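You operate a simulated robot arm through the tools that you are given. There is no shell and no other tool. Be economical: measure what you need, move in short steps, check, and stop when the job is done.

You are at the controls of a simulated two-armed robot. One attempt, no reset.

TASK
Hold the pink bowl on the top of the black table steady with one hand and put the white buffer in it with the other.

The check looks at the end state, three seconds after you hand in, the way a careful person would. Anything else that was tipped, shoved, dropped, spilled or broken makes it a failure.

THE ROBOT
Two 6-joint arms with two-finger parallel grippers on one trunk, on a base that drives. Base frame: it is fixed to the floor where the robot stands at the start and does not move with it; the origin is under the middle of the robot, x ahead of it, y to its left, z up; the surface under the hand at the start is at about z = 0.8. Lengths are in m, angles in degrees, forces in N, time in s.
The left shoulder is at the start at [0.06, 0.187, 1.097], the right one opposite. With the tool pointing down near the work surface each hand reaches from about 0.26 to 0.62 m from the robot's upright axis, wherever it stands, measured 20 degrees to its own side. Places, roughly: pink bowl [1, 0.75, 0.75]. Payload 1.57 kg a hand.
The TCP of each hand is the grasp point between the finger pads, 0.03 m short of the fingertips. In the tool frame z runs along the fingers and y along their closing line. Largest opening 0.11 m; finger width 0.024, thickness 0.012; the body of the gripper, 0.048 by 0.112 m, starts 0.078 m behind the TCP.
Orientation is that of the tool frame in the base frame, as a unit quaternion [x, y, z, w]. With the fingers straight down and closing along the base's y, the tool's x points along the base's -x, its y along +y and its z along -z.

THE INTERFACE
- The arms move only by the tool move_arm. It takes "left_commands", "right_commands" or both (then of equal length, played together; a hand with none holds still); each is a list of rows, each a list of 7 numbers: the turn, a rotation vector about the tool's x, y, z in units of 5 degrees (1.0 is 5 degrees), then the shift along the tool's x, y, z in units of 25 mm (1.0 is 25 mm), then the closure, from 0 (fully open) to 1 (shut). In form: [[rx, ry, rz, x, y, z, claw], ...]. A call has 1 to 12 rows; each row shifts and turns the commanded pose from where the row before left it, along the tool's axes as they then stand. A call with a number of a shift or a turn outside -1 to 1 is refused whole. Rows are played at 5 a second. More than 0.05 m and 8.6 degrees between two rows, or a gripper value outside its range, and nothing of the call is played. Where a pose cannot be reached the arm comes as near as it can. A force on the tool above 40 N (or 10 N above the force at the start of the call, whichever is more), or a blocked arm, ends the call early, and 0.2 s more pass. Each finger travels about 0.153 m/s and halts on what it meets, pressing with about 35 N; the grip force reading is that of the motor and also rises with nothing between the fingers. The clock runs only during rows and for 0.2 s after the last one: add rows that do not move to give the fingers time. The reply holds the time, the measured pose of the TCP, the force on the tool along the base axes, the opening and the grip force, in the units named above and with some noise, with the torque about the TCP (base axes, N m) and any sound that the robot's microphone picked up, and new pictures: "views" is both (left out), scene, wrist or none (wrist: the cameras of the hands that moved).
- Cameras (640 x 400 px; columns grow to the right, rows downward): "scene" is now at [0.0089, 0.0169, 1.6292]; the picture's right is [0.20, -0.98, 0.00], its down [-0.81, -0.17, -0.56] and it looks along [0.55, 0.11, -0.83] (base axes); focal length 289 px, centre (320, 200). "left" rides on the left gripper at [0.07, -0.016, -0.141] in its tool frame; the picture's right is [0.23, 0.97, 0.00], its down [-0.85, 0.20, -0.48] and it looks along [-0.47, 0.11, 0.88] (tool axes); focal length 222 px, centre (320, 200). "right" rides on the right gripper at [0.07, 0.016, -0.141] in its tool frame; the picture's right is [-0.23, 0.97, 0.00], its down [-0.86, -0.20, -0.48] and it looks along [-0.47, -0.11, 0.88] (tool axes); focal length 222 px, centre (320, 200). There is no depth. A picture from a camera that has moved, and an enlarged one, comes with that camera's place and axes in the base frame and with its lens.
- slide_trunk(by): slides the trunk up (or, below 0, down) by that many m; the arms and the scene camera ride with it, the base frame stays. It gives what a move gives, with no picture.
- steer(legs): drives the robot by 1 to 6 legs, each [ahead, left, turn to the left] in m, m and degrees, along the robot's own axes; the way and the turn of a leg run together, so that a leg with both is an arc; at most 1.5 m and 180 degrees a leg. The arms and the cameras ride along, it lands a little off, and it stops where it bumps. It gives what a move gives, and a new picture of the scene camera.
- pan_tilt(pan, tilt): turns the head with the scene camera to pan (to the left, within 86 degrees either way) and tilt (down, from -29 to 69), counted from straight ahead of the robot. It gives what a move gives, and a new picture of the scene camera.
- inspect(camera, box): a new picture of the part [left, top, right, bottom] of that camera's present view, enlarged. No time passes.
- hand_in(): hands the job in; it is judged then, once.

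Go step by step. Nothing tells you exact positions but the pictures and the camera data: compare them with the known pose of the tool, close in by small moves and look again before you grip or let go. The budget is 120 turns and 260 pictures, counting those below and the enlarged ones. Unless the task says otherwise, let go and move clear before handing in, and close with one line.

The tools are called after "Emit:" as a command line: name --argument value ..., lists and objects as JSON in quotes. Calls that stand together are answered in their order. move_arm: Moves the arms, as the interface text tells. Its arguments: {"type":"object","properties":{"left_commands":{"type":"array","items":{"type":"array","items":{"type":"number"}}},"right_commands":{"type":"array","items":{"type":"array","items":{"type":"number"}}},"views":{"type":"string","enum":["both","scene","wrist","none"]}},"required":[]} The other tools are called the same way: slide_trunk (by) slides the trunk up or down; steer (legs) drives the base; pan_tilt (pan, tilt) turns the head that bears the scene camera; inspect (camera, box) takes an enlarged picture of a part of a camera's view; hand_in () hands the job in.

At the start:

```text
clock: 0.0
left_tool_pos: [0.3771, 0.3196, 1.0212]
left_tool_rot: [0.0, 1.0, 0.0, 0.0]
left_wrist_force: [0.1, 0.1, -0.3]
left_ft_torque: [0.0, -0.01, 0.0]
left_finger_gap: 0.1098
left_gripper_force: 0.1
right_tool_pos: [0.342, -0.0344, 1.1108]
right_tool_rot: [0.001, 1.0, 0.0, 0.001]
right_wrist_force: [-0.2, -0.6, 0.2]
right_ft_torque: [-0.02, 0.03, -0.03]
right_finger_gap: 0.1099
right_gripper_force: 0.0
trunk travel left (down, up): [-0.725, 0.265]
robot x, y, heading: [0.0032, 0.0016, 0.1]
head pan, tilt: [11.6, 55.8]
```

scene: 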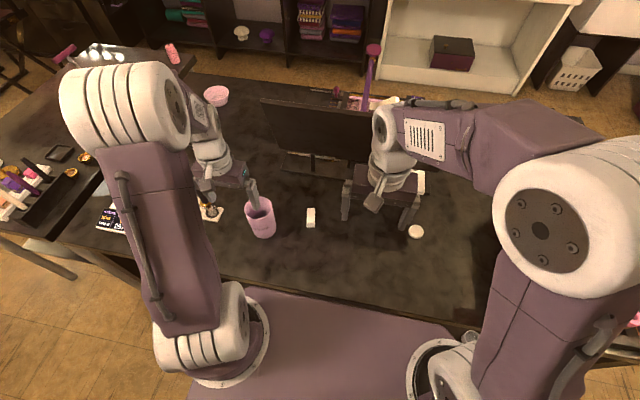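
right: 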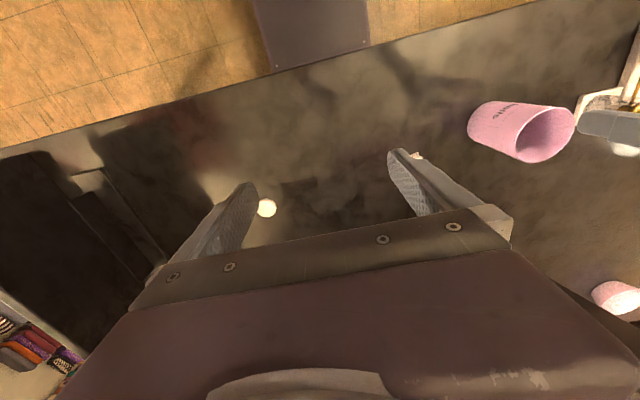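
left: 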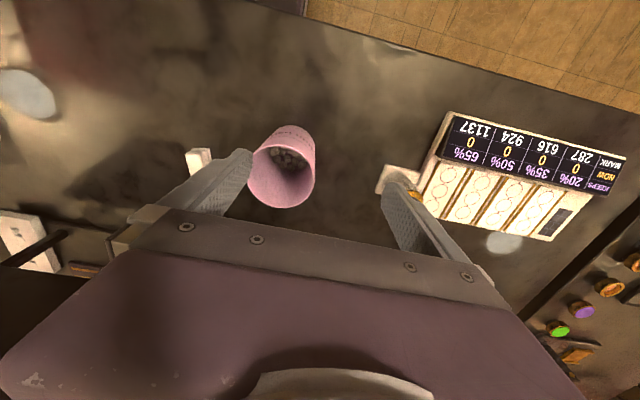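

I see a dark table with a pink cup, a small white block (probably the buffer) near it, and a pink bowl farther off to the left. I'll look closer.

Emit:
inspect --camera "scene" --box '[180, 160, 460, 335]'

Emit:
inspect --camera "scene" --box '[0, 30, 320, 230]'

Emit:
inspect --camera "left" --box '[160, 100, 320, 200]'

```text
2.29 times, centred on (320, 248) of scene
camera zoom: at [0.0089, 0.0169, 1.6292], right [0.2, -0.98, 0.0], down [-0.81, -0.17, -0.56], along [0.55, 0.11, -0.83], focal length 661 px, centre (320, 91)
```

zoom: 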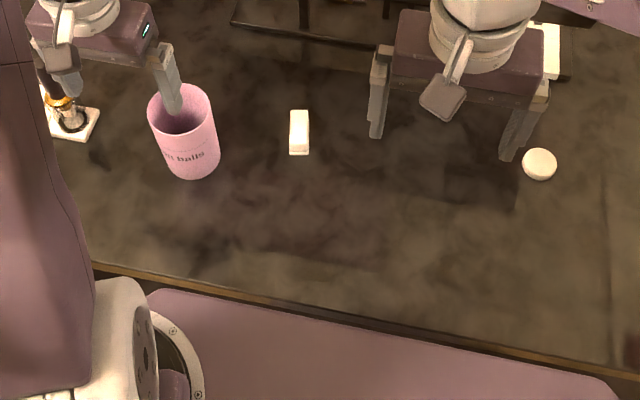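

```text
2.00 times, centred on (160, 130) of scene
camera zoom: at [0.0089, 0.0169, 1.6292], right [0.2, -0.98, 0.0], down [-0.81, -0.17, -0.56], along [0.55, 0.11, -0.83], focal length 578 px, centre (640, 340)
```

zoom: 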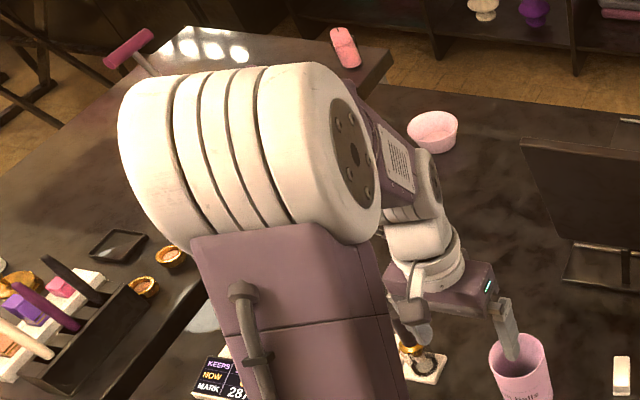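

```text
4.00 times, centred on (240, 150) of left
camera zoom: at [0.3068, 0.3035, 1.1621], right [-0.23, 0.97, 0.0], down [0.85, 0.2, 0.48], along [0.47, 0.11, -0.88], focal length 888 px, centre (640, 400)
```

zoom: 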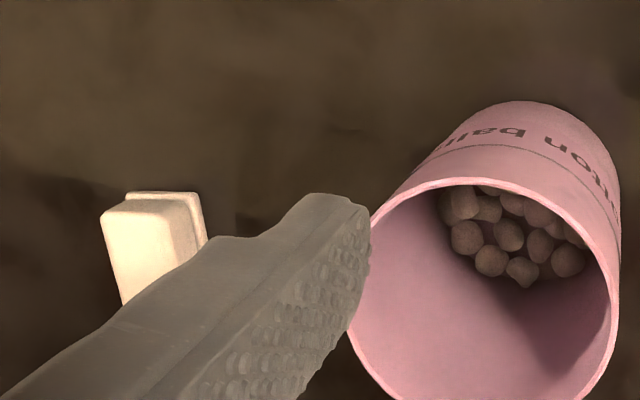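

The white block beside the cup at about (0.48, 0.14) is likely the buffer; the bowl is near (1.0, 0.72), out of reach from here. I'll look around for a driving route and other white candidates.

Emit:
pan_tilt --pan 60 --tilt 35

Emit:
pan_tilt --pan 25 --tilt 25

Emit:
pan_tilt --pan -40 --tilt 35

```text
clock: 1.2
left_tool_pos: [0.3786, 0.3193, 1.0219]
left_tool_rot: [0.001, 1.0, 0.0, 0.001]
left_wrist_force: [-0.6, -0.1, 0.5]
left_ft_torque: [0.01, 0.01, 0.02]
left_finger_gap: 0.1099
left_gripper_force: 0.1
right_tool_pos: [0.3422, -0.0338, 1.1107]
right_tool_rot: [-0.001, 1.0, 0.001, 0.0]
right_wrist_force: [0.2, -1.0, 0.1]
right_ft_torque: [0.03, 0.01, 0.0]
right_finger_gap: 0.1099
right_gripper_force: 0.1
trunk travel left (down, up): [-0.725, 0.265]
robot x, y, heading: [-0.0004, 0.0004, -0.2]
head pan, tilt: [60.0, 35.0]
camera scene: at [-0.0168, 0.0788, 1.6584], right [0.87, -0.5, 0.0], down [-0.29, -0.5, -0.82], along [0.41, 0.71, -0.57], focal length 289 px, centre (320, 200)
```

scene: 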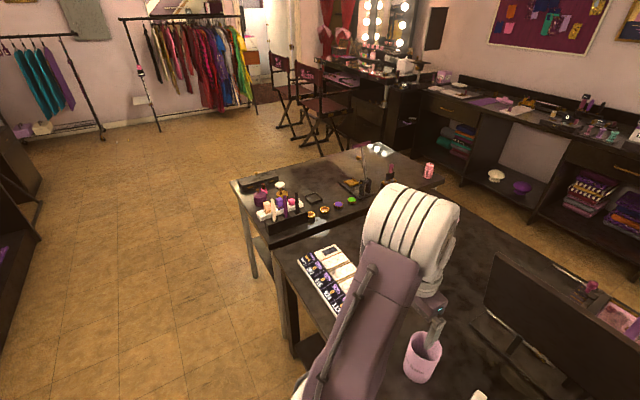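

```text
clock: 2.2
left_tool_pos: [0.3786, 0.32, 1.0207]
left_tool_rot: [0.0, 1.0, 0.0, 0.0]
left_wrist_force: [-0.8, -0.2, -0.1]
left_ft_torque: [-0.01, -0.01, -0.02]
left_finger_gap: 0.11
left_gripper_force: 0.1
right_tool_pos: [0.3425, -0.0349, 1.1101]
right_tool_rot: [0.0, 1.0, 0.0, 0.0]
right_wrist_force: [0.7, 0.2, -0.4]
right_ft_torque: [-0.01, -0.01, -0.01]
right_finger_gap: 0.11
right_gripper_force: 0.1
trunk travel left (down, up): [-0.725, 0.265]
robot x, y, heading: [-0.0024, 0.0027, 0.1]
head pan, tilt: [25.0, 25.0]
camera scene: at [0.0225, 0.0416, 1.6741], right [0.42, -0.91, 0.0], down [-0.38, -0.18, -0.91], along [0.82, 0.38, -0.42], focal length 289 px, centre (320, 200)
```

scene: 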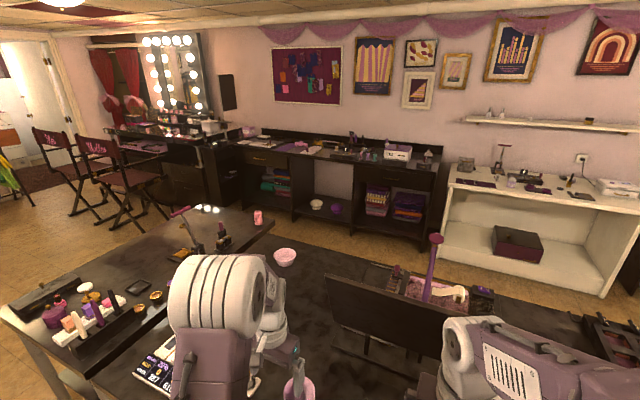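

```text
clock: 3.5
left_tool_pos: [0.3786, 0.3192, 1.0213]
left_tool_rot: [-0.001, 1.0, 0.0, 0.001]
left_wrist_force: [-0.5, 0.6, 0.0]
left_ft_torque: [0.02, -0.01, -0.02]
left_finger_gap: 0.1099
left_gripper_force: 0.2
right_tool_pos: [0.341, -0.0337, 1.111]
right_tool_rot: [0.001, 1.0, 0.0, 0.0]
right_wrist_force: [-0.2, -0.6, -0.2]
right_ft_torque: [-0.01, -0.01, 0.01]
right_finger_gap: 0.11
right_gripper_force: 0.1
trunk travel left (down, up): [-0.725, 0.265]
robot x, y, heading: [0.0025, -0.0015, -0.0]
head pan, tilt: [-40.0, 35.0]
camera scene: at [0.0066, -0.0539, 1.6584], right [-0.64, -0.77, 0.0], down [-0.44, 0.37, -0.82], along [0.63, -0.53, -0.57], focal length 289 px, centre (320, 200)
```

scene: 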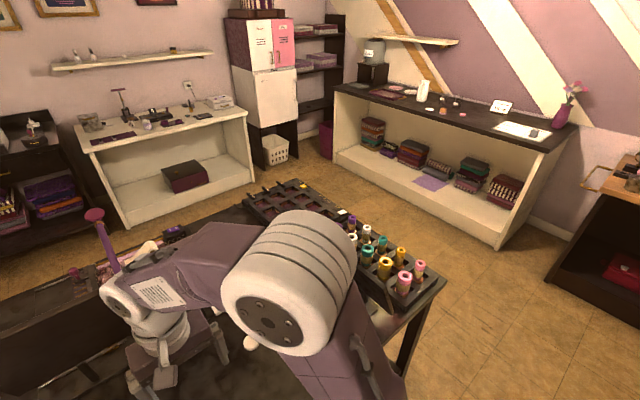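

The table spans about x 0.24–1.2, y −0.86–0.8, with open floor on its far side, so I can take the buffer here and then drive around the right end to reach the bowl from behind. First I move the right hand toward the white block, keep the left out of the way, and look.

Emit:
pan_tilt --pan 5 --tilt 55

Emit:
move_arm --right_commands '[[0, 0, 0, -0.5, 1, 0, 0], [0, 0, 0, -0.5, 1, 0, 0], [0, 0, 0, -0.5, 1, 0, 0], [0, 0, 0, -0.5, 1, 0, 0], [0, 0, 0, 0, 1, 0, 0], [0, 0, 0, 0, 1, 0, 0]]' --left_commands '[[0, 0, 0, 0, 0, -1, 0], [0, 0, 0, 0, 0, -1, 0], [0, 0, 0, 0, 0.7, -1, 0], [0, 0, 0, 0, 0.7, -0.5, 0], [0, 0, 0, 0, 0.7, 0, 0], [0, 0, 0, 0, 0.7, 0, 0]]'

```text
clock: 4.7
left_tool_pos: [0.3769, 0.3187, 1.0212]
left_tool_rot: [0.001, 1.0, 0.0, 0.0]
left_wrist_force: [0.3, 0.0, 0.1]
left_ft_torque: [-0.03, 0.01, 0.0]
left_finger_gap: 0.1099
left_gripper_force: 0.0
right_tool_pos: [0.3414, -0.0353, 1.11]
right_tool_rot: [0.0, 1.0, 0.0, -0.001]
right_wrist_force: [0.0, 0.5, -0.5]
right_ft_torque: [0.02, 0.0, 0.02]
right_finger_gap: 0.11
right_gripper_force: 0.0
trunk travel left (down, up): [-0.725, 0.265]
robot x, y, heading: [-0.0002, -0.0013, 0.1]
head pan, tilt: [5.0, 55.0]
camera scene: at [0.011, 0.0088, 1.6302], right [0.09, -1.0, 0.0], down [-0.82, -0.07, -0.57], along [0.57, 0.05, -0.82], focal length 289 px, centre (320, 200)
```

scene: 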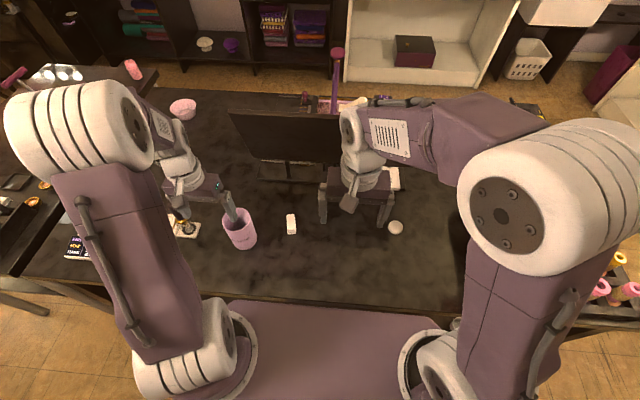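

```text
clock: 6.0
left_tool_pos: [0.3783, 0.3914, 1.1079]
left_tool_rot: [0.0, 1.0, -0.001, 0.0]
left_wrist_force: [0.5, 0.4, 0.1]
left_ft_torque: [0.0, 0.02, 0.02]
left_finger_gap: 0.1101
left_gripper_force: 0.1
right_tool_pos: [0.3912, 0.1165, 1.1102]
right_tool_rot: [0.0, 1.0, 0.0, 0.0]
right_wrist_force: [-0.1, 0.4, -0.3]
right_ft_torque: [-0.04, -0.04, 0.02]
right_finger_gap: 0.1099
right_gripper_force: 0.1
trunk travel left (down, up): [-0.725, 0.265]
robot x, y, heading: [0.0027, -0.0033, -0.1]
head pan, tilt: [5.0, 55.0]
camera scene: at [0.0111, 0.011, 1.6302], right [0.09, -1.0, 0.0], down [-0.82, -0.07, -0.57], along [0.57, 0.05, -0.82], focal length 289 px, centre (320, 200)
camera right: at [0.322, 0.1334, 1.2506], right [0.23, 0.97, 0.0], down [0.86, -0.2, 0.48], along [0.47, -0.11, -0.88], focal length 222 px, centre (320, 200)
camera left: at [0.307, 0.375, 1.2493], right [-0.23, 0.97, 0.0], down [0.86, 0.2, 0.48], along [0.47, 0.11, -0.88], focal length 222 px, centre (320, 200)
```

scene: 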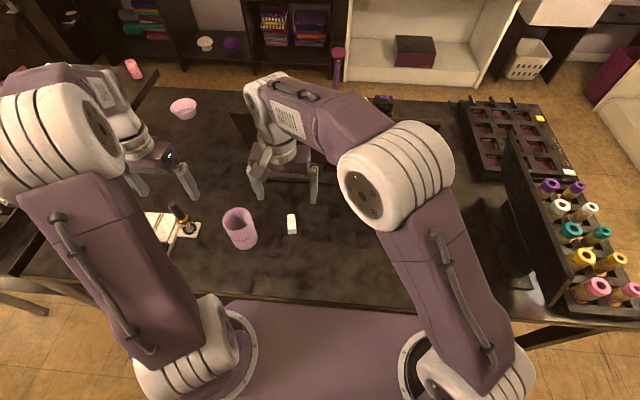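
right: 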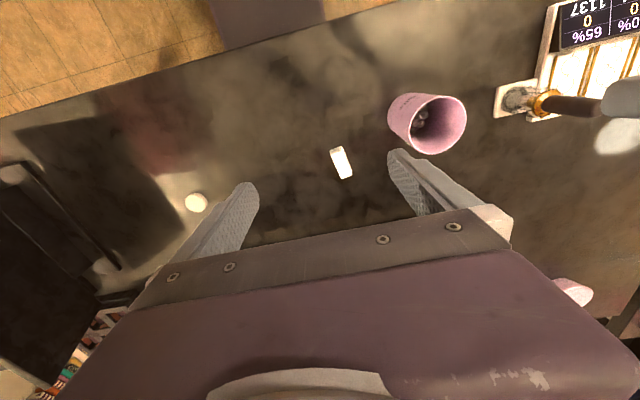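
left: 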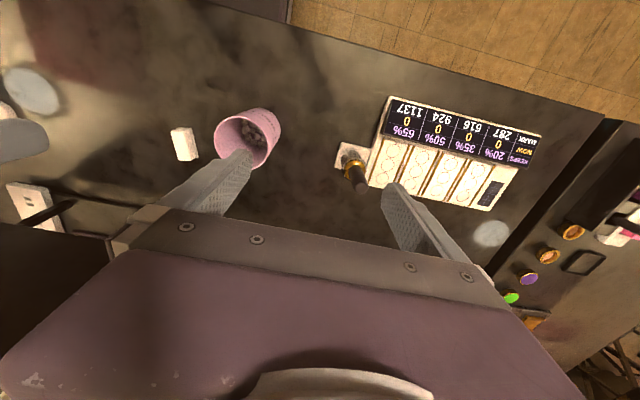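

The white block at about (0.48, 0.14) looks like a nail buffer. I'll zoom in on both candidates before gripping.

Emit:
inspect --camera "right" --box '[300, 130, 380, 180]'

Emit:
inspect --camera "left" --box '[0, 60, 240, 240]'

Emit:
inspect --camera "scene" --box '[210, 180, 338, 260]'

```text
8.00 times, centred on (340, 155) of right
camera zoom: at [0.322, 0.1334, 1.2506], right [0.23, 0.97, 0.0], down [0.86, -0.2, 0.48], along [0.47, -0.11, -0.88], focal length 1777 px, centre (160, 560)
```

zoom: 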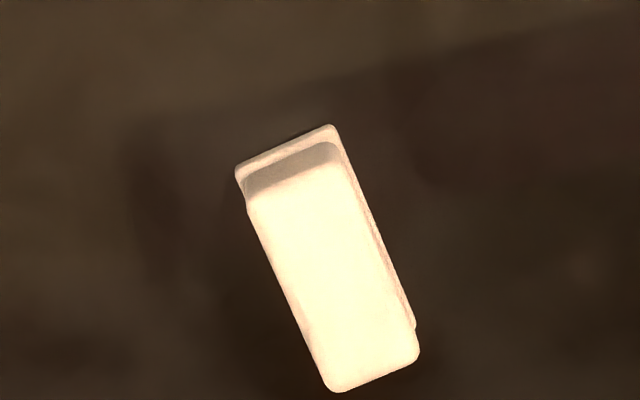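

```text
2.22 times, centred on (120, 150) of left
camera zoom: at [0.307, 0.375, 1.2493], right [-0.23, 0.97, 0.0], down [0.86, 0.2, 0.48], along [0.47, 0.11, -0.88], focal length 494 px, centre (764, 311)
```

zoom: 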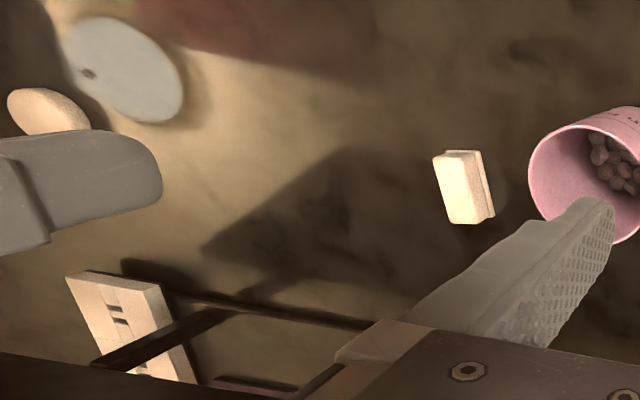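

```text
5.00 times, centred on (274, 220) of scene
camera zoom: at [0.0111, 0.011, 1.6302], right [0.09, -1.0, 0.0], down [-0.82, -0.07, -0.57], along [0.57, 0.05, -0.82], focal length 1446 px, centre (550, 100)
```

zoom: 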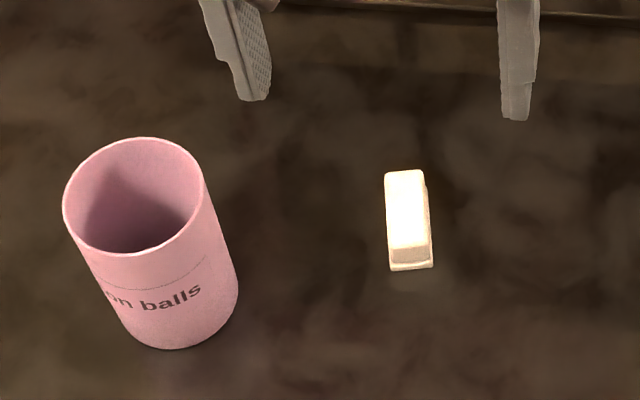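

The buffer is a roughly 6 × 3 cm block at about (0.498, 0.146), top near z = 0.78, turned about 10° from x. I'll bring the right hand above it, partly closed, and look.

Emit:
move_arm --right_commands '[[0, 0, -1, 0, 0, 0, 0.3], [0, 0, -1, 0, 0, 0, 0.3], [0, 0, 0, -0.9, 0.1, 0, 0.3], [0, 0, 0, -0.9, 0.1, 0.9, 0.3], [0, 0, 0, -0.9, 0.1, 1, 0.3], [0, 0, 0, -0.9, 0.1, 1, 0.3], [0, 0, 0, -0.8, 0, 1, 0.3], [0, 0, 0, 0, 0, 1, 0.3], [0, 0, 0, 0, 0, 1, 0.3], [0, 0, 0, 0, 0, 1, 0.3], [0, 0, 0, 0, 0, 1, 0.3], [0, 0, 0, 0, 0, 0.6, 0.3]]'

```text
clock: 8.7
left_tool_pos: [0.3788, 0.3901, 1.1088]
left_tool_rot: [0.001, 1.0, -0.001, 0.0]
left_wrist_force: [0.1, 0.1, 1.0]
left_ft_torque: [0.01, 0.0, 0.02]
left_finger_gap: 0.1102
left_gripper_force: 0.0
right_tool_pos: [0.4897, 0.1386, 0.8978]
right_tool_rot: [-0.087, 0.996, 0.0, 0.0]
right_wrist_force: [0.4, -0.1, 0.7]
right_ft_torque: [-0.01, -0.03, 0.02]
right_finger_gap: 0.077
right_gripper_force: 0.1
right hand out of reach, approached as far as the arm can: row 7
trunk travel left (down, up): [-0.725, 0.265]
robot x, y, heading: [0.0036, -0.0002, 0.2]
head pan, tilt: [5.0, 55.0]
camera scene: at [0.0114, 0.009, 1.6302], right [0.09, -1.0, 0.0], down [-0.82, -0.07, -0.57], along [0.57, 0.05, -0.82], focal length 289 px, centre (320, 200)
camera right: at [0.4176, 0.1408, 1.0377], right [0.05, 1.0, 0.0], down [0.88, -0.05, 0.48], along [0.48, -0.03, -0.88], focal length 222 px, centre (320, 200)
```

scene: 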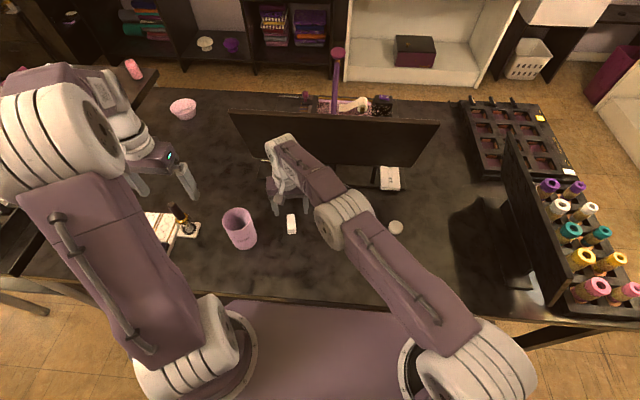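
right: 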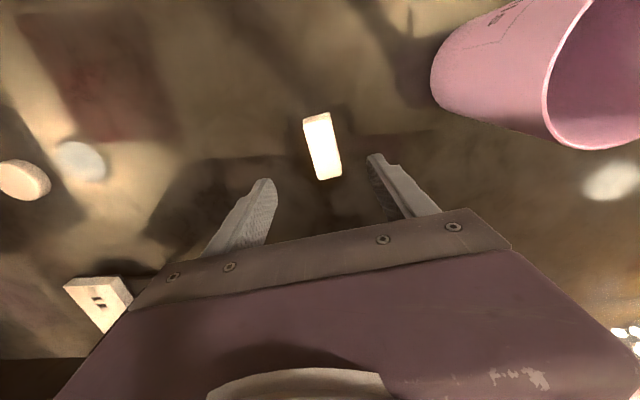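

The hand is centred over the buffer (about (0.489, 0.139), same yaw). I'll descend most of the way and check.

Emit:
move_arm --right_commands '[[0, 0, 0, 0, 0, 0.6, 0.45], [0, 0, 0, 0, 0, 0.6, 0.45], [0, 0, 0, 0, 0, 0.6, 0.45], [0, 0, 0, 0, 0, 0.4, 0.45], [0, 0, 0, 0, 0, 0, 0.45]]'

```text
clock: 9.8
left_tool_pos: [0.3783, 0.3886, 1.109]
left_tool_rot: [0.0, 1.0, 0.0, 0.0]
left_wrist_force: [-0.5, 0.1, 0.1]
left_ft_torque: [0.03, 0.01, -0.04]
left_finger_gap: 0.1102
left_gripper_force: 0.0
right_tool_pos: [0.4824, 0.1322, 0.8427]
right_tool_rot: [-0.087, 0.996, 0.0, 0.0]
right_wrist_force: [-0.7, 0.8, 0.4]
right_ft_torque: [0.01, 0.01, -0.01]
right_finger_gap: 0.0606
right_gripper_force: 0.3
right hand out of reach, approached as far as the arm can: row 2, 3
trunk travel left (down, up): [-0.725, 0.265]
robot x, y, heading: [0.001, -0.0022, -0.2]
head pan, tilt: [5.0, 55.0]
camera scene: at [0.0109, 0.009, 1.6302], right [0.09, -1.0, 0.0], down [-0.82, -0.07, -0.57], along [0.57, 0.05, -0.82], focal length 289 px, centre (320, 200)
camera right: at [0.4105, 0.1358, 0.9839], right [0.05, 1.0, 0.0], down [0.88, -0.05, 0.48], along [0.48, -0.03, -0.88], focal length 222 px, centre (320, 200)
```

scene: 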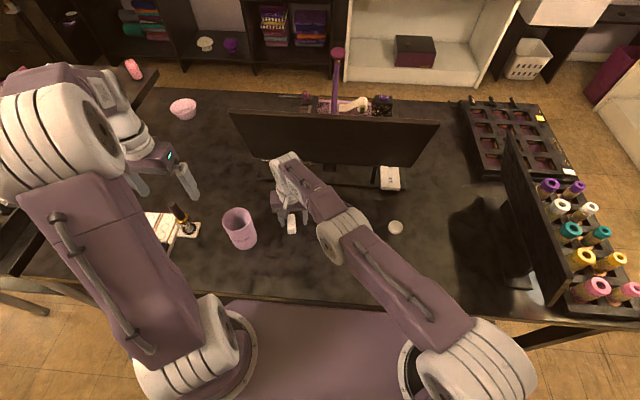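
right: 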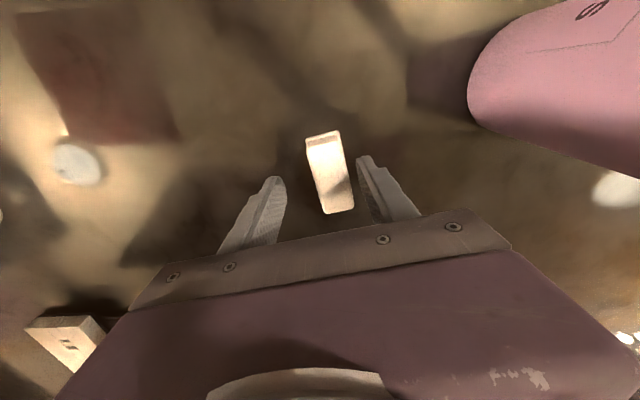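

The arm is near its reach limit, so I'll slide the trunk down a little, which lowers the hand and extends its reach.

Emit:
slide_trunk --by -0.03

Emit:
move_arm --right_commands '[[0, 0, 0, -0.2, 0.15, -0.6, 0.45], [0, 0, 0, -0.2, 0.15, 0, 0.45], [0, 0, 0, 0, 0, 0, 0.45]]'

```text
clock: 10.4
left_tool_pos: [0.3782, 0.3892, 1.091]
left_tool_rot: [0.0, 1.0, 0.0, 0.0]
left_wrist_force: [0.1, 0.7, 0.1]
left_ft_torque: [-0.02, 0.05, 0.03]
left_finger_gap: 0.1102
left_gripper_force: 0.0
right_tool_pos: [0.4817, 0.1317, 0.8299]
right_tool_rot: [-0.087, 0.996, 0.0, -0.001]
right_wrist_force: [-8.2, -3.5, 10.7]
right_ft_torque: [0.29, 0.17, 0.19]
right_finger_gap: 0.0599
right_gripper_force: 0.1
trunk travel left (down, up): [-0.707, 0.283]
robot x, y, heading: [-0.0008, 0.0006, -0.1]
head pan, tilt: [5.0, 55.0]
stopped: the force on the tool passed its limit at 58 N (the readings are from after the stop); the commanded pose is now the measured one
```

```text
clock: 11.2
left_tool_pos: [0.3784, 0.3893, 1.0907]
left_tool_rot: [0.0, 1.0, 0.0, 0.0]
left_wrist_force: [1.5, -0.3, -0.6]
left_ft_torque: [0.01, -0.02, -0.02]
left_finger_gap: 0.11
left_gripper_force: 0.1
right_tool_pos: [0.482, 0.1359, 0.8474]
right_tool_rot: [-0.087, 0.996, 0.0, -0.001]
right_wrist_force: [-0.1, -0.5, -0.4]
right_ft_torque: [0.02, -0.02, 0.0]
right_finger_gap: 0.0607
right_gripper_force: 0.0
right hand out of reach, approached as far as the arm can: row 1, 2
trunk travel left (down, up): [-0.707, 0.283]
robot x, y, heading: [0.0022, -0.0, 0.1]
head pan, tilt: [5.0, 55.0]
camera scene: at [0.0116, 0.0092, 1.6122], right [0.09, -1.0, 0.0], down [-0.82, -0.07, -0.57], along [0.57, 0.05, -0.82], focal length 289 px, centre (320, 200)
camera right: at [0.4116, 0.1393, 0.9872], right [0.05, 1.0, 0.0], down [0.88, -0.05, 0.48], along [0.48, -0.03, -0.88], focal length 222 px, centre (320, 200)
```

scene: 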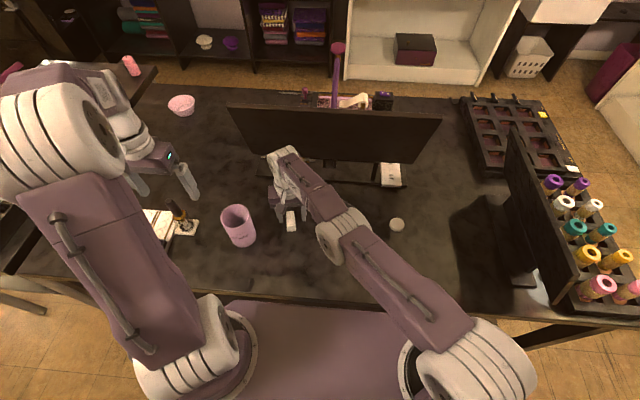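
right: 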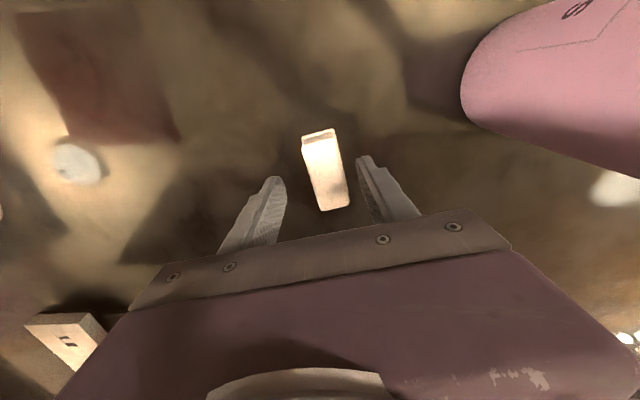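

The 58 N was the fingertips meeting the table (so the surface is at z ≈ 0.80); the buffer did not move. Corrected for that height it sits at about (0.474, 0.140), so I'll back up a few mm, go down to just above the table and close gently.

Emit:
move_arm --right_commands '[[0, 0, 0, 0.3, 0.15, 0.2, 0.45], [0, 0, 0, 0, 0, 0.3, 0.45], [0, 0, 0, 0, 0, 0, 0.45]]' --views "wrist"

```text
clock: 12.0
left_tool_pos: [0.3791, 0.3886, 1.0902]
left_tool_rot: [0.0, 1.0, 0.0, 0.0]
left_wrist_force: [0.0, -0.5, 0.2]
left_ft_torque: [0.01, 0.02, 0.01]
left_finger_gap: 0.1101
left_gripper_force: 0.1
right_tool_pos: [0.4753, 0.1394, 0.834]
right_tool_rot: [-0.088, 0.996, -0.001, -0.001]
right_wrist_force: [0.1, 0.7, 0.3]
right_ft_torque: [0.02, -0.02, 0.02]
right_finger_gap: 0.0606
right_gripper_force: 0.2
trunk travel left (down, up): [-0.707, 0.283]
robot x, y, heading: [0.0035, 0.0014, 0.1]
head pan, tilt: [5.0, 55.0]
camera right: at [0.404, 0.1422, 0.9747], right [0.05, 1.0, 0.0], down [0.88, -0.05, 0.48], along [0.48, -0.03, -0.88], focal length 222 px, centre (320, 200)
```

right: 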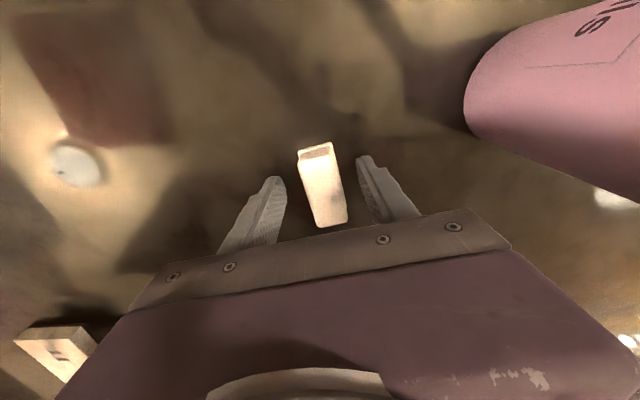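

The fingers straddle the buffer; closing now.

Emit:
move_arm --right_commands '[[0, 0, 0, -0.15, 0, 0, 0.55], [0, 0, 0, 0, 0, 0, 0.7], [0, 0, 0, 0, 0, 0, 0.8], [0, 0, 0, 0, 0, 0, 0.9], [0, 0, 0, 0, 0, 0, 0.9]]' --views "wrist"

```text
clock: 13.2
left_tool_pos: [0.3787, 0.3888, 1.0899]
left_tool_rot: [0.0, 1.0, 0.0, 0.0]
left_wrist_force: [0.1, -0.5, 0.7]
left_ft_torque: [-0.01, -0.02, 0.05]
left_finger_gap: 0.11
left_gripper_force: 0.0
right_tool_pos: [0.4781, 0.1386, 0.8342]
right_tool_rot: [-0.087, 0.996, 0.0, 0.0]
right_wrist_force: [-0.6, 0.4, 0.0]
right_ft_torque: [-0.03, -0.02, 0.04]
right_finger_gap: 0.0262
right_gripper_force: 35.3
trunk travel left (down, up): [-0.707, 0.283]
robot x, y, heading: [0.0011, 0.0019, -0.1]
head pan, tilt: [5.0, 55.0]
camera right: at [0.4069, 0.1419, 0.9746], right [0.05, 1.0, 0.0], down [0.88, -0.05, 0.48], along [0.48, -0.03, -0.88], focal length 222 px, centre (320, 200)
```

right: 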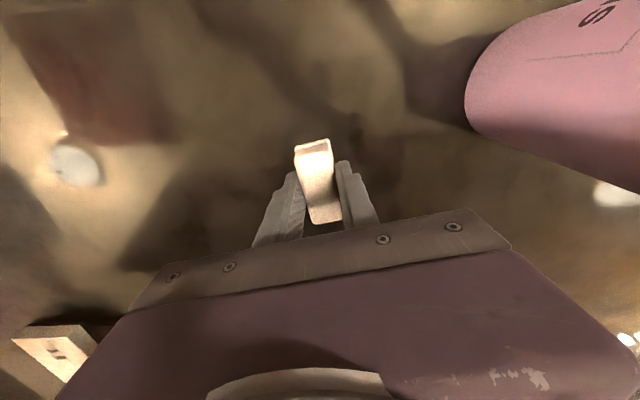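

The buffer is held at 26 mm gap. I'll lift it and bring the hand back toward the body.

Emit:
move_arm --right_commands '[[0, 0, 0, 0, 0, -1, 1], [0, 0, 0, 0, 0, -1, 1], [0, 0, 0, 0.3, 0, -1, 1], [0, 0, 0, 0.5, 0, -1, 1], [0, 0, 0, 0.5, 0, -1, 1], [0, 0, 0, 0.5, 0, -1, 1], [0, 0, 0, 0.7, -0.7, -1, 1], [0, 0, 0, 0.7, -0.7, -1, 1], [0, 0, 0, 0.7, -0.7, -1, 1], [0, 0, 0, 0.7, -0.7, -1, 1], [0, 0, 0, 0, -0.7, 0, 1], [0, 0, 0, 0, -0.7, 0, 1]]'

```text
clock: 15.8
left_tool_pos: [0.3798, 0.388, 1.0913]
left_tool_rot: [0.0, 1.0, 0.001, -0.001]
left_wrist_force: [0.2, -1.2, -0.1]
left_ft_torque: [-0.01, 0.01, 0.0]
left_finger_gap: 0.1099
left_gripper_force: 0.1
right_tool_pos: [0.4867, 0.106, 1.0815]
right_tool_rot: [-0.087, 0.996, 0.0, -0.001]
right_wrist_force: [-0.1, 0.5, -0.4]
right_ft_torque: [0.02, 0.01, 0.02]
right_finger_gap: 0.0264
right_gripper_force: 35.2
right hand out of reach, approached as far as the arm can: row 2, 3, 4, 5, 6, 7, 8, 9, 10, 11, 12
trunk travel left (down, up): [-0.707, 0.283]
robot x, y, heading: [0.0021, 0.0004, -0.3]
head pan, tilt: [5.0, 55.0]
camera scene: at [0.0113, 0.0083, 1.6122], right [0.09, -1.0, 0.0], down [-0.82, -0.07, -0.57], along [0.57, 0.05, -0.82], focal length 289 px, centre (320, 200)
camera right: at [0.4155, 0.1091, 1.223], right [0.05, 1.0, 0.0], down [0.88, -0.05, 0.48], along [0.48, -0.03, -0.88], focal length 222 px, centre (320, 200)
```

scene: 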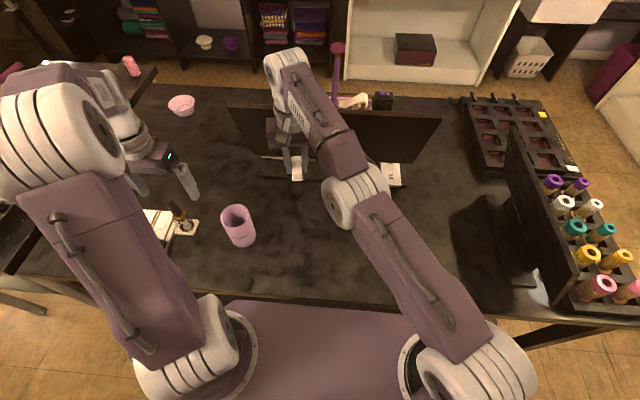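
right: 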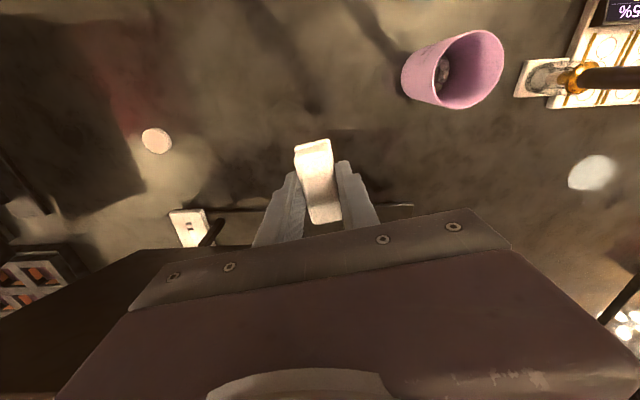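

The buffer is up and held. I'll retract the hand toward the body, away from the monitor.

Emit:
move_arm --right_commands '[[0, 0, 0, 1, 0, 0, 1], [0, 0, 0, 1, 0, 0, 1], [0, 0, 0, 1, 0, 0, 1], [0, 0, 0, 1, -0.5, 0, 1], [0, 0, 0, 1, -1, 0, 1], [0, 0, 0, 0.5, -1, 0, 1], [0, 0, 0, 0, -1, 0, 1], [0, 0, 0, 0, -1, 0, 1], [0, 0, 0, 0, -1, -0.5, 1]]' --views "scene"

Emit:
pan_tilt --pan -75 --tilt 45

```text
clock: 17.8
left_tool_pos: [0.3785, 0.3879, 1.0912]
left_tool_rot: [0.0, 1.0, 0.0, 0.0]
left_wrist_force: [0.2, 0.7, 0.6]
left_ft_torque: [0.04, -0.03, 0.0]
left_finger_gap: 0.1096
left_gripper_force: 0.0
right_tool_pos: [0.5147, 0.041, 1.1072]
right_tool_rot: [-0.087, 0.996, 0.0, -0.001]
right_wrist_force: [-0.2, -0.5, -0.1]
right_ft_torque: [0.04, 0.0, -0.01]
right_finger_gap: 0.0264
right_gripper_force: 35.1
right hand out of reach, approached as far as the arm can: row 1, 2, 3, 4, 5, 6, 7, 8, 9
trunk travel left (down, up): [-0.707, 0.283]
robot x, y, heading: [-0.0032, -0.0001, 0.1]
head pan, tilt: [5.0, 55.0]
camera scene: at [0.0109, 0.008, 1.6122], right [0.09, -1.0, 0.0], down [-0.82, -0.07, -0.57], along [0.57, 0.05, -0.82], focal length 289 px, centre (320, 200)
```

scene: 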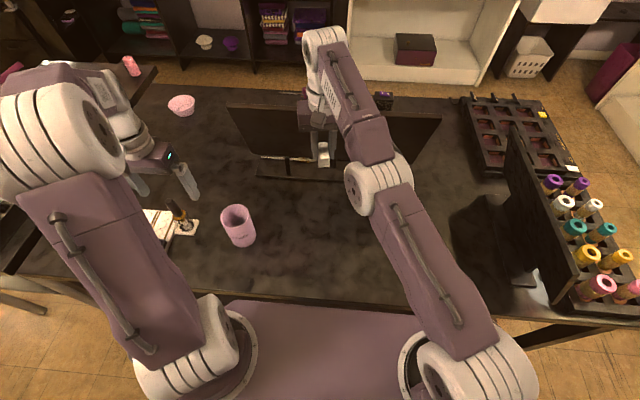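

```text
clock: 19.3
left_tool_pos: [0.379, 0.3889, 1.0896]
left_tool_rot: [0.0, 1.0, 0.0, 0.0]
left_wrist_force: [-0.6, 0.5, -0.2]
left_ft_torque: [-0.02, -0.01, 0.02]
left_finger_gap: 0.1101
left_gripper_force: 0.0
right_tool_pos: [0.5144, 0.0424, 1.1076]
right_tool_rot: [-0.087, 0.996, -0.001, -0.002]
right_wrist_force: [-0.3, -0.2, -0.2]
right_ft_torque: [0.02, -0.02, -0.01]
right_finger_gap: 0.0266
right_gripper_force: 34.7
trunk travel left (down, up): [-0.707, 0.283]
robot x, y, heading: [0.0033, -0.0029, -0.1]
head pan, tilt: [-75.0, 45.0]
camera scene: at [-0.0396, -0.0759, 1.6256], right [-0.97, -0.26, 0.0], down [-0.18, 0.68, -0.71], along [0.18, -0.68, -0.71], focal length 289 px, centre (320, 200)
```

scene: 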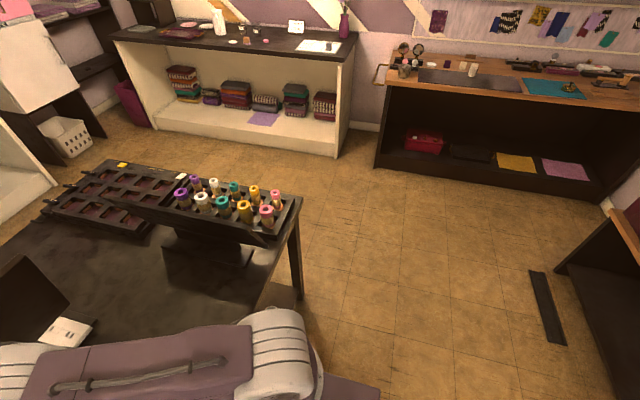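

The hand will not retract at this yaw, likely a wrist joint limit. I'll turn the yaw back and retract in small steps.

Emit:
move_arm --right_commands '[[0, 0, 1, 0, 0, 0, 1], [0, 0, 1, 0, 0, 0, 1], [0, 0, 0, 0.5, 0, 0, 1], [0, 0, 0, 0.5, 0, 0, 1], [0, 0, 0, 0.5, 0, 0, 1]]' --views "none"

Emit:
pan_tilt --pan 0 --tilt 50

```text
clock: 20.5
left_tool_pos: [0.3787, 0.3892, 1.0913]
left_tool_rot: [-0.001, 1.0, 0.0, 0.0]
left_wrist_force: [0.1, 0.8, -0.1]
left_ft_torque: [0.03, 0.01, -0.01]
left_finger_gap: 0.1101
left_gripper_force: 0.1
right_tool_pos: [0.5087, 0.0485, 1.1141]
right_tool_rot: [0.0, 1.0, -0.001, -0.002]
right_wrist_force: [-0.2, -0.1, 0.5]
right_ft_torque: [0.01, -0.03, -0.02]
right_finger_gap: 0.0264
right_gripper_force: 35.0
right hand out of reach, approached as far as the arm can: row 3, 4, 5
trunk travel left (down, up): [-0.707, 0.283]
robot x, y, heading: [-0.0001, -0.0004, -0.1]
head pan, tilt: [-75.0, 45.0]
```

```text
clock: 22.0
left_tool_pos: [0.3795, 0.3891, 1.0911]
left_tool_rot: [0.0, 1.0, 0.0, 0.0]
left_wrist_force: [0.0, 0.4, 0.2]
left_ft_torque: [0.02, 0.05, 0.03]
left_finger_gap: 0.11
left_gripper_force: 0.1
right_tool_pos: [0.5091, 0.0484, 1.1139]
right_tool_rot: [-0.001, 1.0, -0.002, -0.002]
right_wrist_force: [-1.3, 0.7, 0.2]
right_ft_torque: [-0.01, 0.01, 0.0]
right_finger_gap: 0.0266
right_gripper_force: 34.6
trunk travel left (down, up): [-0.707, 0.283]
robot x, y, heading: [-0.0001, 0.0007, -0.2]
head pan, tilt: [0.0, 50.0]
camera scene: at [0.0162, 0.0025, 1.6187], right [0.0, -1.0, 0.0], down [-0.77, 0.0, -0.64], along [0.64, 0.0, -0.77], focal length 289 px, centre (320, 200)
```

scene: 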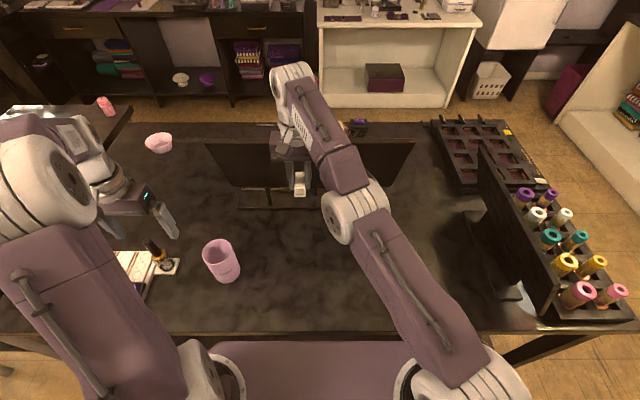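

The right arm is stretched straight. Going down and toward its own shoulder side should unbend that, so I'll do that in clear space above the table.

Emit:
move_arm --right_commands '[[0, 0, 0, 0, -0.5, 1, 1], [0, 0, 0, 0, -0.5, 1, 1], [0, 0, 0, 0, -0.5, 1, 1], [0, 0, 0, 0.3, -0.5, 1, 1], [0, 0, 0, 0.5, -0.5, 1, 1], [0, 0, 0, 0.5, -0.5, 0.6, 1], [0, 0, 0, 0.5, -0.5, 0, 1], [0, 0, 0, 0.5, -0.5, 0, 1]]' --views "scene"

```text
clock: 23.8
left_tool_pos: [0.3799, 0.3893, 1.0905]
left_tool_rot: [0.0, 1.0, 0.001, 0.0]
left_wrist_force: [0.4, -0.3, 0.5]
left_ft_torque: [-0.03, 0.03, 0.04]
left_finger_gap: 0.1101
left_gripper_force: 0.1
right_tool_pos: [0.5409, 0.0222, 1.0572]
right_tool_rot: [0.0, 1.0, -0.001, -0.001]
right_wrist_force: [-0.9, 1.3, -0.6]
right_ft_torque: [0.0, 0.0, -0.02]
right_finger_gap: 0.0268
right_gripper_force: 35.4
right hand out of reach, approached as far as the arm can: row 1, 2, 3, 4, 5, 6, 7, 8
trunk travel left (down, up): [-0.707, 0.283]
robot x, y, heading: [0.004, -0.0024, 0.2]
head pan, tilt: [0.0, 50.0]
camera scene: at [0.0163, 0.0025, 1.6187], right [0.0, -1.0, 0.0], down [-0.77, 0.0, -0.64], along [0.64, 0.0, -0.77], focal length 289 px, centre (320, 200)
```

scene: 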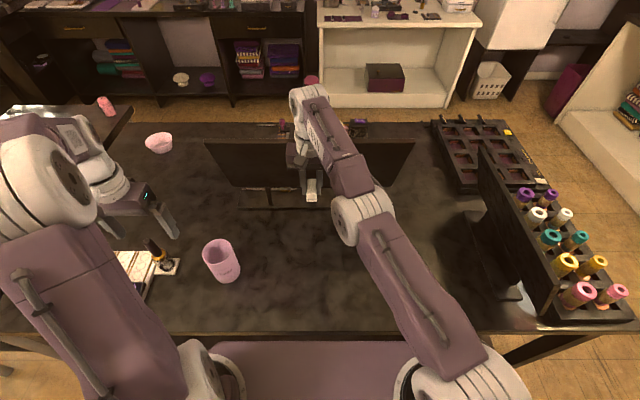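

Still stuck along a straight-arm sphere. I'll try a pure downward move to let the elbow bend.

Emit:
move_arm --right_commands '[[0, 0, 0, 0, 0, 1, 1], [0, 0, 0, 0, 0, 1, 1], [0, 0, 0, 0, 0, 1, 1], [0, 0, 0, 0, 0, 1, 1], [0, 0, 0, 0, 0, 0, 1]]' --views "none"

```text
clock: 25.0
left_tool_pos: [0.3783, 0.3885, 1.0904]
left_tool_rot: [0.0, 1.0, 0.0, 0.0]
left_wrist_force: [-0.6, -0.7, 0.5]
left_ft_torque: [0.01, 0.02, 0.0]
left_finger_gap: 0.1099
left_gripper_force: 0.1
right_tool_pos: [0.5513, 0.0265, 0.9582]
right_tool_rot: [0.0, 1.0, -0.001, -0.002]
right_wrist_force: [-0.4, -0.5, 0.2]
right_ft_torque: [0.03, 0.03, 0.01]
right_finger_gap: 0.0265
right_gripper_force: 35.2
right hand out of reach, approached as far as the arm can: row 1, 2, 4
trunk travel left (down, up): [-0.707, 0.283]
robot x, y, heading: [-0.001, 0.0012, -0.1]
head pan, tilt: [0.0, 50.0]
```

Progress: one row was reachable. Going slightly lower, then inward.

Emit:
move_arm --right_commands '[[0, 0, 0, 0, 0, 0.8, 1], [0, 0, 0, 0, 0, 0.8, 1], [0, 0, 0, 0, 0, 0.8, 1], [0, 0, 0, 0.3, 0, 0, 1], [0, 0, 0, 0.3, 0, 0, 1], [0, 0, 0, 0.5, 0, 0, 1], [0, 0, 0, 0.5, 0, 0, 1]]' --views "none"

```text
clock: 26.6
left_tool_pos: [0.3789, 0.388, 1.0911]
left_tool_rot: [0.001, 1.0, 0.0, 0.0]
left_wrist_force: [-0.1, 0.2, -0.7]
left_ft_torque: [0.02, -0.01, -0.01]
left_finger_gap: 0.1098
left_gripper_force: 0.1
right_tool_pos: [0.5454, 0.0401, 0.8954]
right_tool_rot: [0.0, 1.0, 0.0, -0.001]
right_wrist_force: [-0.1, 0.0, 0.4]
right_ft_torque: [0.01, -0.04, -0.03]
right_finger_gap: 0.0263
right_gripper_force: 34.9
right hand out of reach, approached as far as the arm can: row 4, 5, 6, 7
trunk travel left (down, up): [-0.707, 0.283]
robot x, y, heading: [0.001, -0.0007, 0.0]
head pan, tilt: [0.0, 50.0]
```

Emit:
move_arm --right_commands '[[0, 0, 0, 0.2, -0.1, 0.5, 1], [0, 0, 0, 0.3, -0.14, 0.5, 1], [0, 0, 0, 0.4, -0.2, 0.3, 1], [0, 0, 0, 0.5, -0.25, 0, 1], [0, 0, 0, 0.5, -0.25, 0, 1], [0, 0, 0, 0.5, -0.25, 0, 1]]' --views "scene"

```text
clock: 28.0
left_tool_pos: [0.3798, 0.3884, 1.091]
left_tool_rot: [0.0, 1.0, -0.001, 0.0]
left_wrist_force: [-0.2, -0.7, 0.0]
left_ft_torque: [0.01, 0.01, 0.01]
left_finger_gap: 0.1096
left_gripper_force: 0.1
right_tool_pos: [0.5425, 0.0373, 0.859]
right_tool_rot: [0.0, 1.0, -0.001, 0.0]
right_wrist_force: [0.1, -0.8, 0.1]
right_ft_torque: [-0.02, 0.01, -0.02]
right_finger_gap: 0.0266
right_gripper_force: 35.0
right hand out of reach, approached as far as the arm can: row 1, 2, 3, 4, 5, 6
trunk travel left (down, up): [-0.707, 0.283]
robot x, y, heading: [0.0001, -0.0001, -0.1]
head pan, tilt: [0.0, 50.0]
camera scene: at [0.0163, 0.0026, 1.6187], right [0.0, -1.0, 0.0], down [-0.77, 0.0, -0.64], along [0.64, 0.0, -0.77], focal length 289 px, centre (320, 200)
```

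scene: 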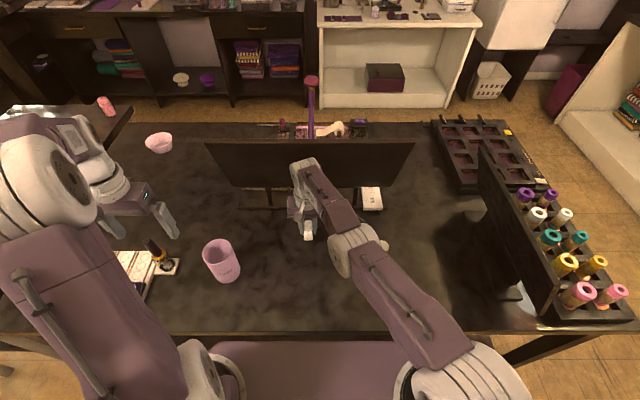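

The elbow is at full stretch, where radial moves are ignored. I'll rise again and then descend in fine steps with a small inward bias to let the elbow flex.

Emit:
move_arm --right_commands '[[0, 0, 0, 0, 0, -1, 1], [0, 0, 0, 0, 0, -1, 1], [0, 0, 0, 0, 0, -1, 1], [0, 0, 0, 0, 0, -1, 1], [0, 0, 0, 0, 0, -1, 1], [0, 0, 0, 0, 0, -1, 1], [0, 0, 0, 0, 0, -1, 1], [0, 0, 0, 0, 0, -1, 1], [0, 0, 0, 0, 0, -1, 1]]' --views "none"

Emit:
move_arm --right_commands '[[0, 0, 0, 0, 0, 0.3, 1], [0, 0, 0, 0, 0, 0.3, 1], [0, 0, 0, 0, 0, 0.3, 1], [0, 0, 0, 0, 0, 0.3, 1], [0, 0, 0, 0, 0, 0.3, 1], [0, 0, 0, 0, 0, 0.3, 1], [0, 0, 0, 0, 0, 0.3, 1], [0, 0, 0, 0, 0, 0.3, 1], [0, 0, 0, 0, 0, 0.3, 1], [0, 0, 0, 0, 0, 0.3, 1], [0, 0, 0, 0, 0, 0.3, 1], [0, 0, 0, 0, 0, 0.3, 1]]' --views "none"

```text
clock: 30.0
left_tool_pos: [0.3785, 0.3887, 1.0914]
left_tool_rot: [0.0, 1.0, 0.0, -0.001]
left_wrist_force: [-0.4, 0.3, -0.3]
left_ft_torque: [0.0, 0.02, -0.03]
left_finger_gap: 0.1101
left_gripper_force: 0.2
right_tool_pos: [0.5314, 0.0329, 1.0799]
right_tool_rot: [0.0, 1.0, 0.0, 0.0]
right_wrist_force: [-0.8, 0.1, -0.5]
right_ft_torque: [-0.01, -0.01, -0.04]
right_finger_gap: 0.0267
right_gripper_force: 34.8
right hand out of reach, approached as far as the arm can: row 2, 7, 8, 9
trunk travel left (down, up): [-0.707, 0.283]
robot x, y, heading: [0.0016, 0.0011, 0.1]
head pan, tilt: [0.0, 50.0]
```

```text
clock: 32.6
left_tool_pos: [0.3795, 0.3892, 1.0893]
left_tool_rot: [0.0, 1.0, 0.0, 0.0]
left_wrist_force: [0.6, -0.4, 0.3]
left_ft_torque: [-0.01, -0.03, -0.01]
left_finger_gap: 0.11
left_gripper_force: 0.1
right_tool_pos: [0.5333, 0.032, 0.9899]
right_tool_rot: [0.0, 1.0, 0.0, 0.0]
right_wrist_force: [0.6, -0.5, 0.5]
right_ft_torque: [-0.02, 0.02, -0.02]
right_finger_gap: 0.0266
right_gripper_force: 34.5
trunk travel left (down, up): [-0.707, 0.283]
robot x, y, heading: [-0.0004, -0.001, 0.2]
head pan, tilt: [0.0, 50.0]
```

That worked: every fine step was reached, so the elbow has some flex. Now inward in fine steps.

Emit:
move_arm --right_commands '[[0, 0, 0, 0, 0, 0.3, 1], [0, 0, 0, 0, 0, 0.3, 1], [0, 0, 0, 0.05, -0.024, 0.2, 1], [0, 0, 0, 0.05, -0.024, 0.1, 1], [0, 0, 0, 0.09, -0.042, 0, 1], [0, 0, 0, 0.09, -0.042, 0, 1], [0, 0, 0, 0.09, -0.042, 0, 1], [0, 0, 0, 0.14, -0.06, 0, 1], [0, 0, 0, 0.14, -0.06, 0, 1], [0, 0, 0, 0.18, -0.08, 0, 1], [0, 0, 0, 0.18, -0.08, 0, 1], [0, 0, 0, 0.27, -0.12, 0, 1]]' --views "none"

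```text
clock: 35.2
left_tool_pos: [0.3785, 0.3891, 1.0901]
left_tool_rot: [0.0, 1.0, 0.0, -0.001]
left_wrist_force: [1.0, 0.0, -0.6]
left_ft_torque: [-0.02, 0.03, 0.02]
left_finger_gap: 0.11
left_gripper_force: 0.3
right_tool_pos: [0.5011, 0.0176, 0.9683]
right_tool_rot: [0.0, 1.0, 0.0, 0.0]
right_wrist_force: [-0.2, -0.1, -0.7]
right_ft_torque: [-0.03, -0.02, -0.02]
right_finger_gap: 0.0266
right_gripper_force: 34.7
trunk travel left (down, up): [-0.707, 0.283]
robot x, y, heading: [0.0006, -0.0006, 0.4]
head pan, tilt: [0.0, 50.0]
```

Freed. Now I retract normally to a compact carrying pose and raise the trunk.

Emit:
move_arm --right_commands '[[0, 0, 0, 0.5, -0.3, 0, 1], [0, 0, 0, 0.8, -0.3, 0, 1], [0, 0, 0, 1, -0.5, 0, 1], [0, 0, 0, 1, -0.5, 0, 1], [0, 0, 0, 1, -0.5, -0.5, 1], [0, 0, 0, 1, -0.5, -1, 1], [0, 0, 0, 0.5, -0.5, -1, 1], [0, 0, 0, 0, -0.5, -1, 1], [0, 0, 0, 0, -0.5, -1, 1]]'

Emit:
slide_trunk --by 0.1

```text
clock: 37.2
left_tool_pos: [0.3775, 0.3881, 1.0913]
left_tool_rot: [0.0, 1.0, 0.0, -0.001]
left_wrist_force: [0.3, 0.0, 0.5]
left_ft_torque: [0.04, 0.0, -0.02]
left_finger_gap: 0.1099
left_gripper_force: 0.1
right_tool_pos: [0.3563, -0.0848, 1.081]
right_tool_rot: [0.0, 1.0, 0.001, 0.0]
right_wrist_force: [1.4, -0.1, -0.1]
right_ft_torque: [0.04, -0.01, 0.04]
right_finger_gap: 0.0262
right_gripper_force: 35.1
trunk travel left (down, up): [-0.707, 0.283]
robot x, y, heading: [-0.0016, 0.0024, 0.0]
head pan, tilt: [0.0, 50.0]
camera scene: at [0.0153, 0.002, 1.6187], right [0.0, -1.0, 0.0], down [-0.77, 0.0, -0.64], along [0.64, 0.0, -0.77], focal length 289 px, centre (320, 200)
camera right: at [0.2857, -0.0694, 1.222], right [0.23, 0.97, 0.0], down [0.86, -0.2, 0.48], along [0.47, -0.11, -0.88], focal length 222 px, centre (320, 200)
```

scene: 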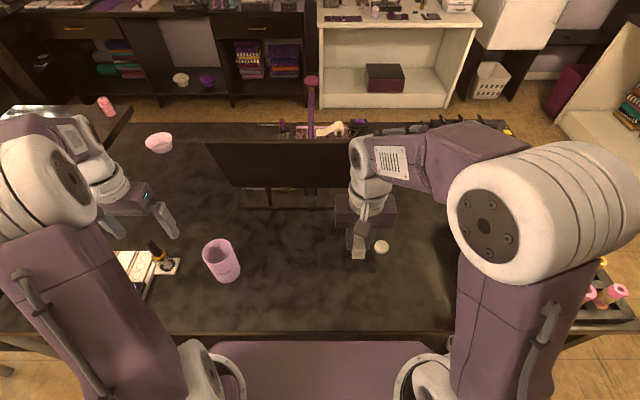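
right: 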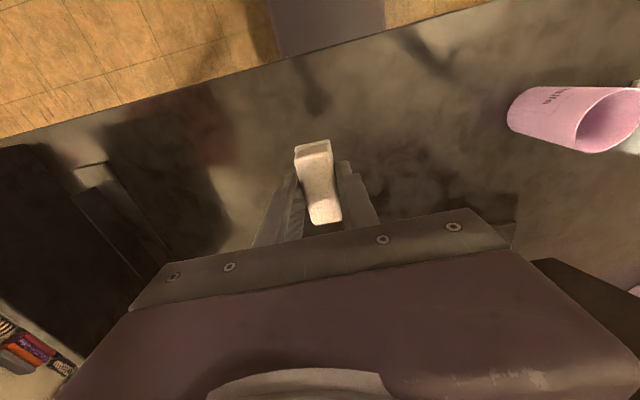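

```text
clock: 38.5
left_tool_pos: [0.38, 0.3892, 1.1902]
left_tool_rot: [0.0, 1.0, 0.0, 0.0]
left_wrist_force: [-0.1, -0.2, 1.0]
left_ft_torque: [0.04, -0.02, 0.02]
left_finger_gap: 0.1102
left_gripper_force: 0.0
right_tool_pos: [0.356, -0.084, 1.1796]
right_tool_rot: [0.0, 1.0, 0.0, 0.0]
right_wrist_force: [-1.0, -1.2, 0.4]
right_ft_torque: [-0.01, 0.0, -0.01]
right_finger_gap: 0.0266
right_gripper_force: 34.8
trunk travel left (down, up): [-0.807, 0.183]
robot x, y, heading: [-0.0007, 0.0007, 0.2]
head pan, tilt: [0.0, 50.0]
```

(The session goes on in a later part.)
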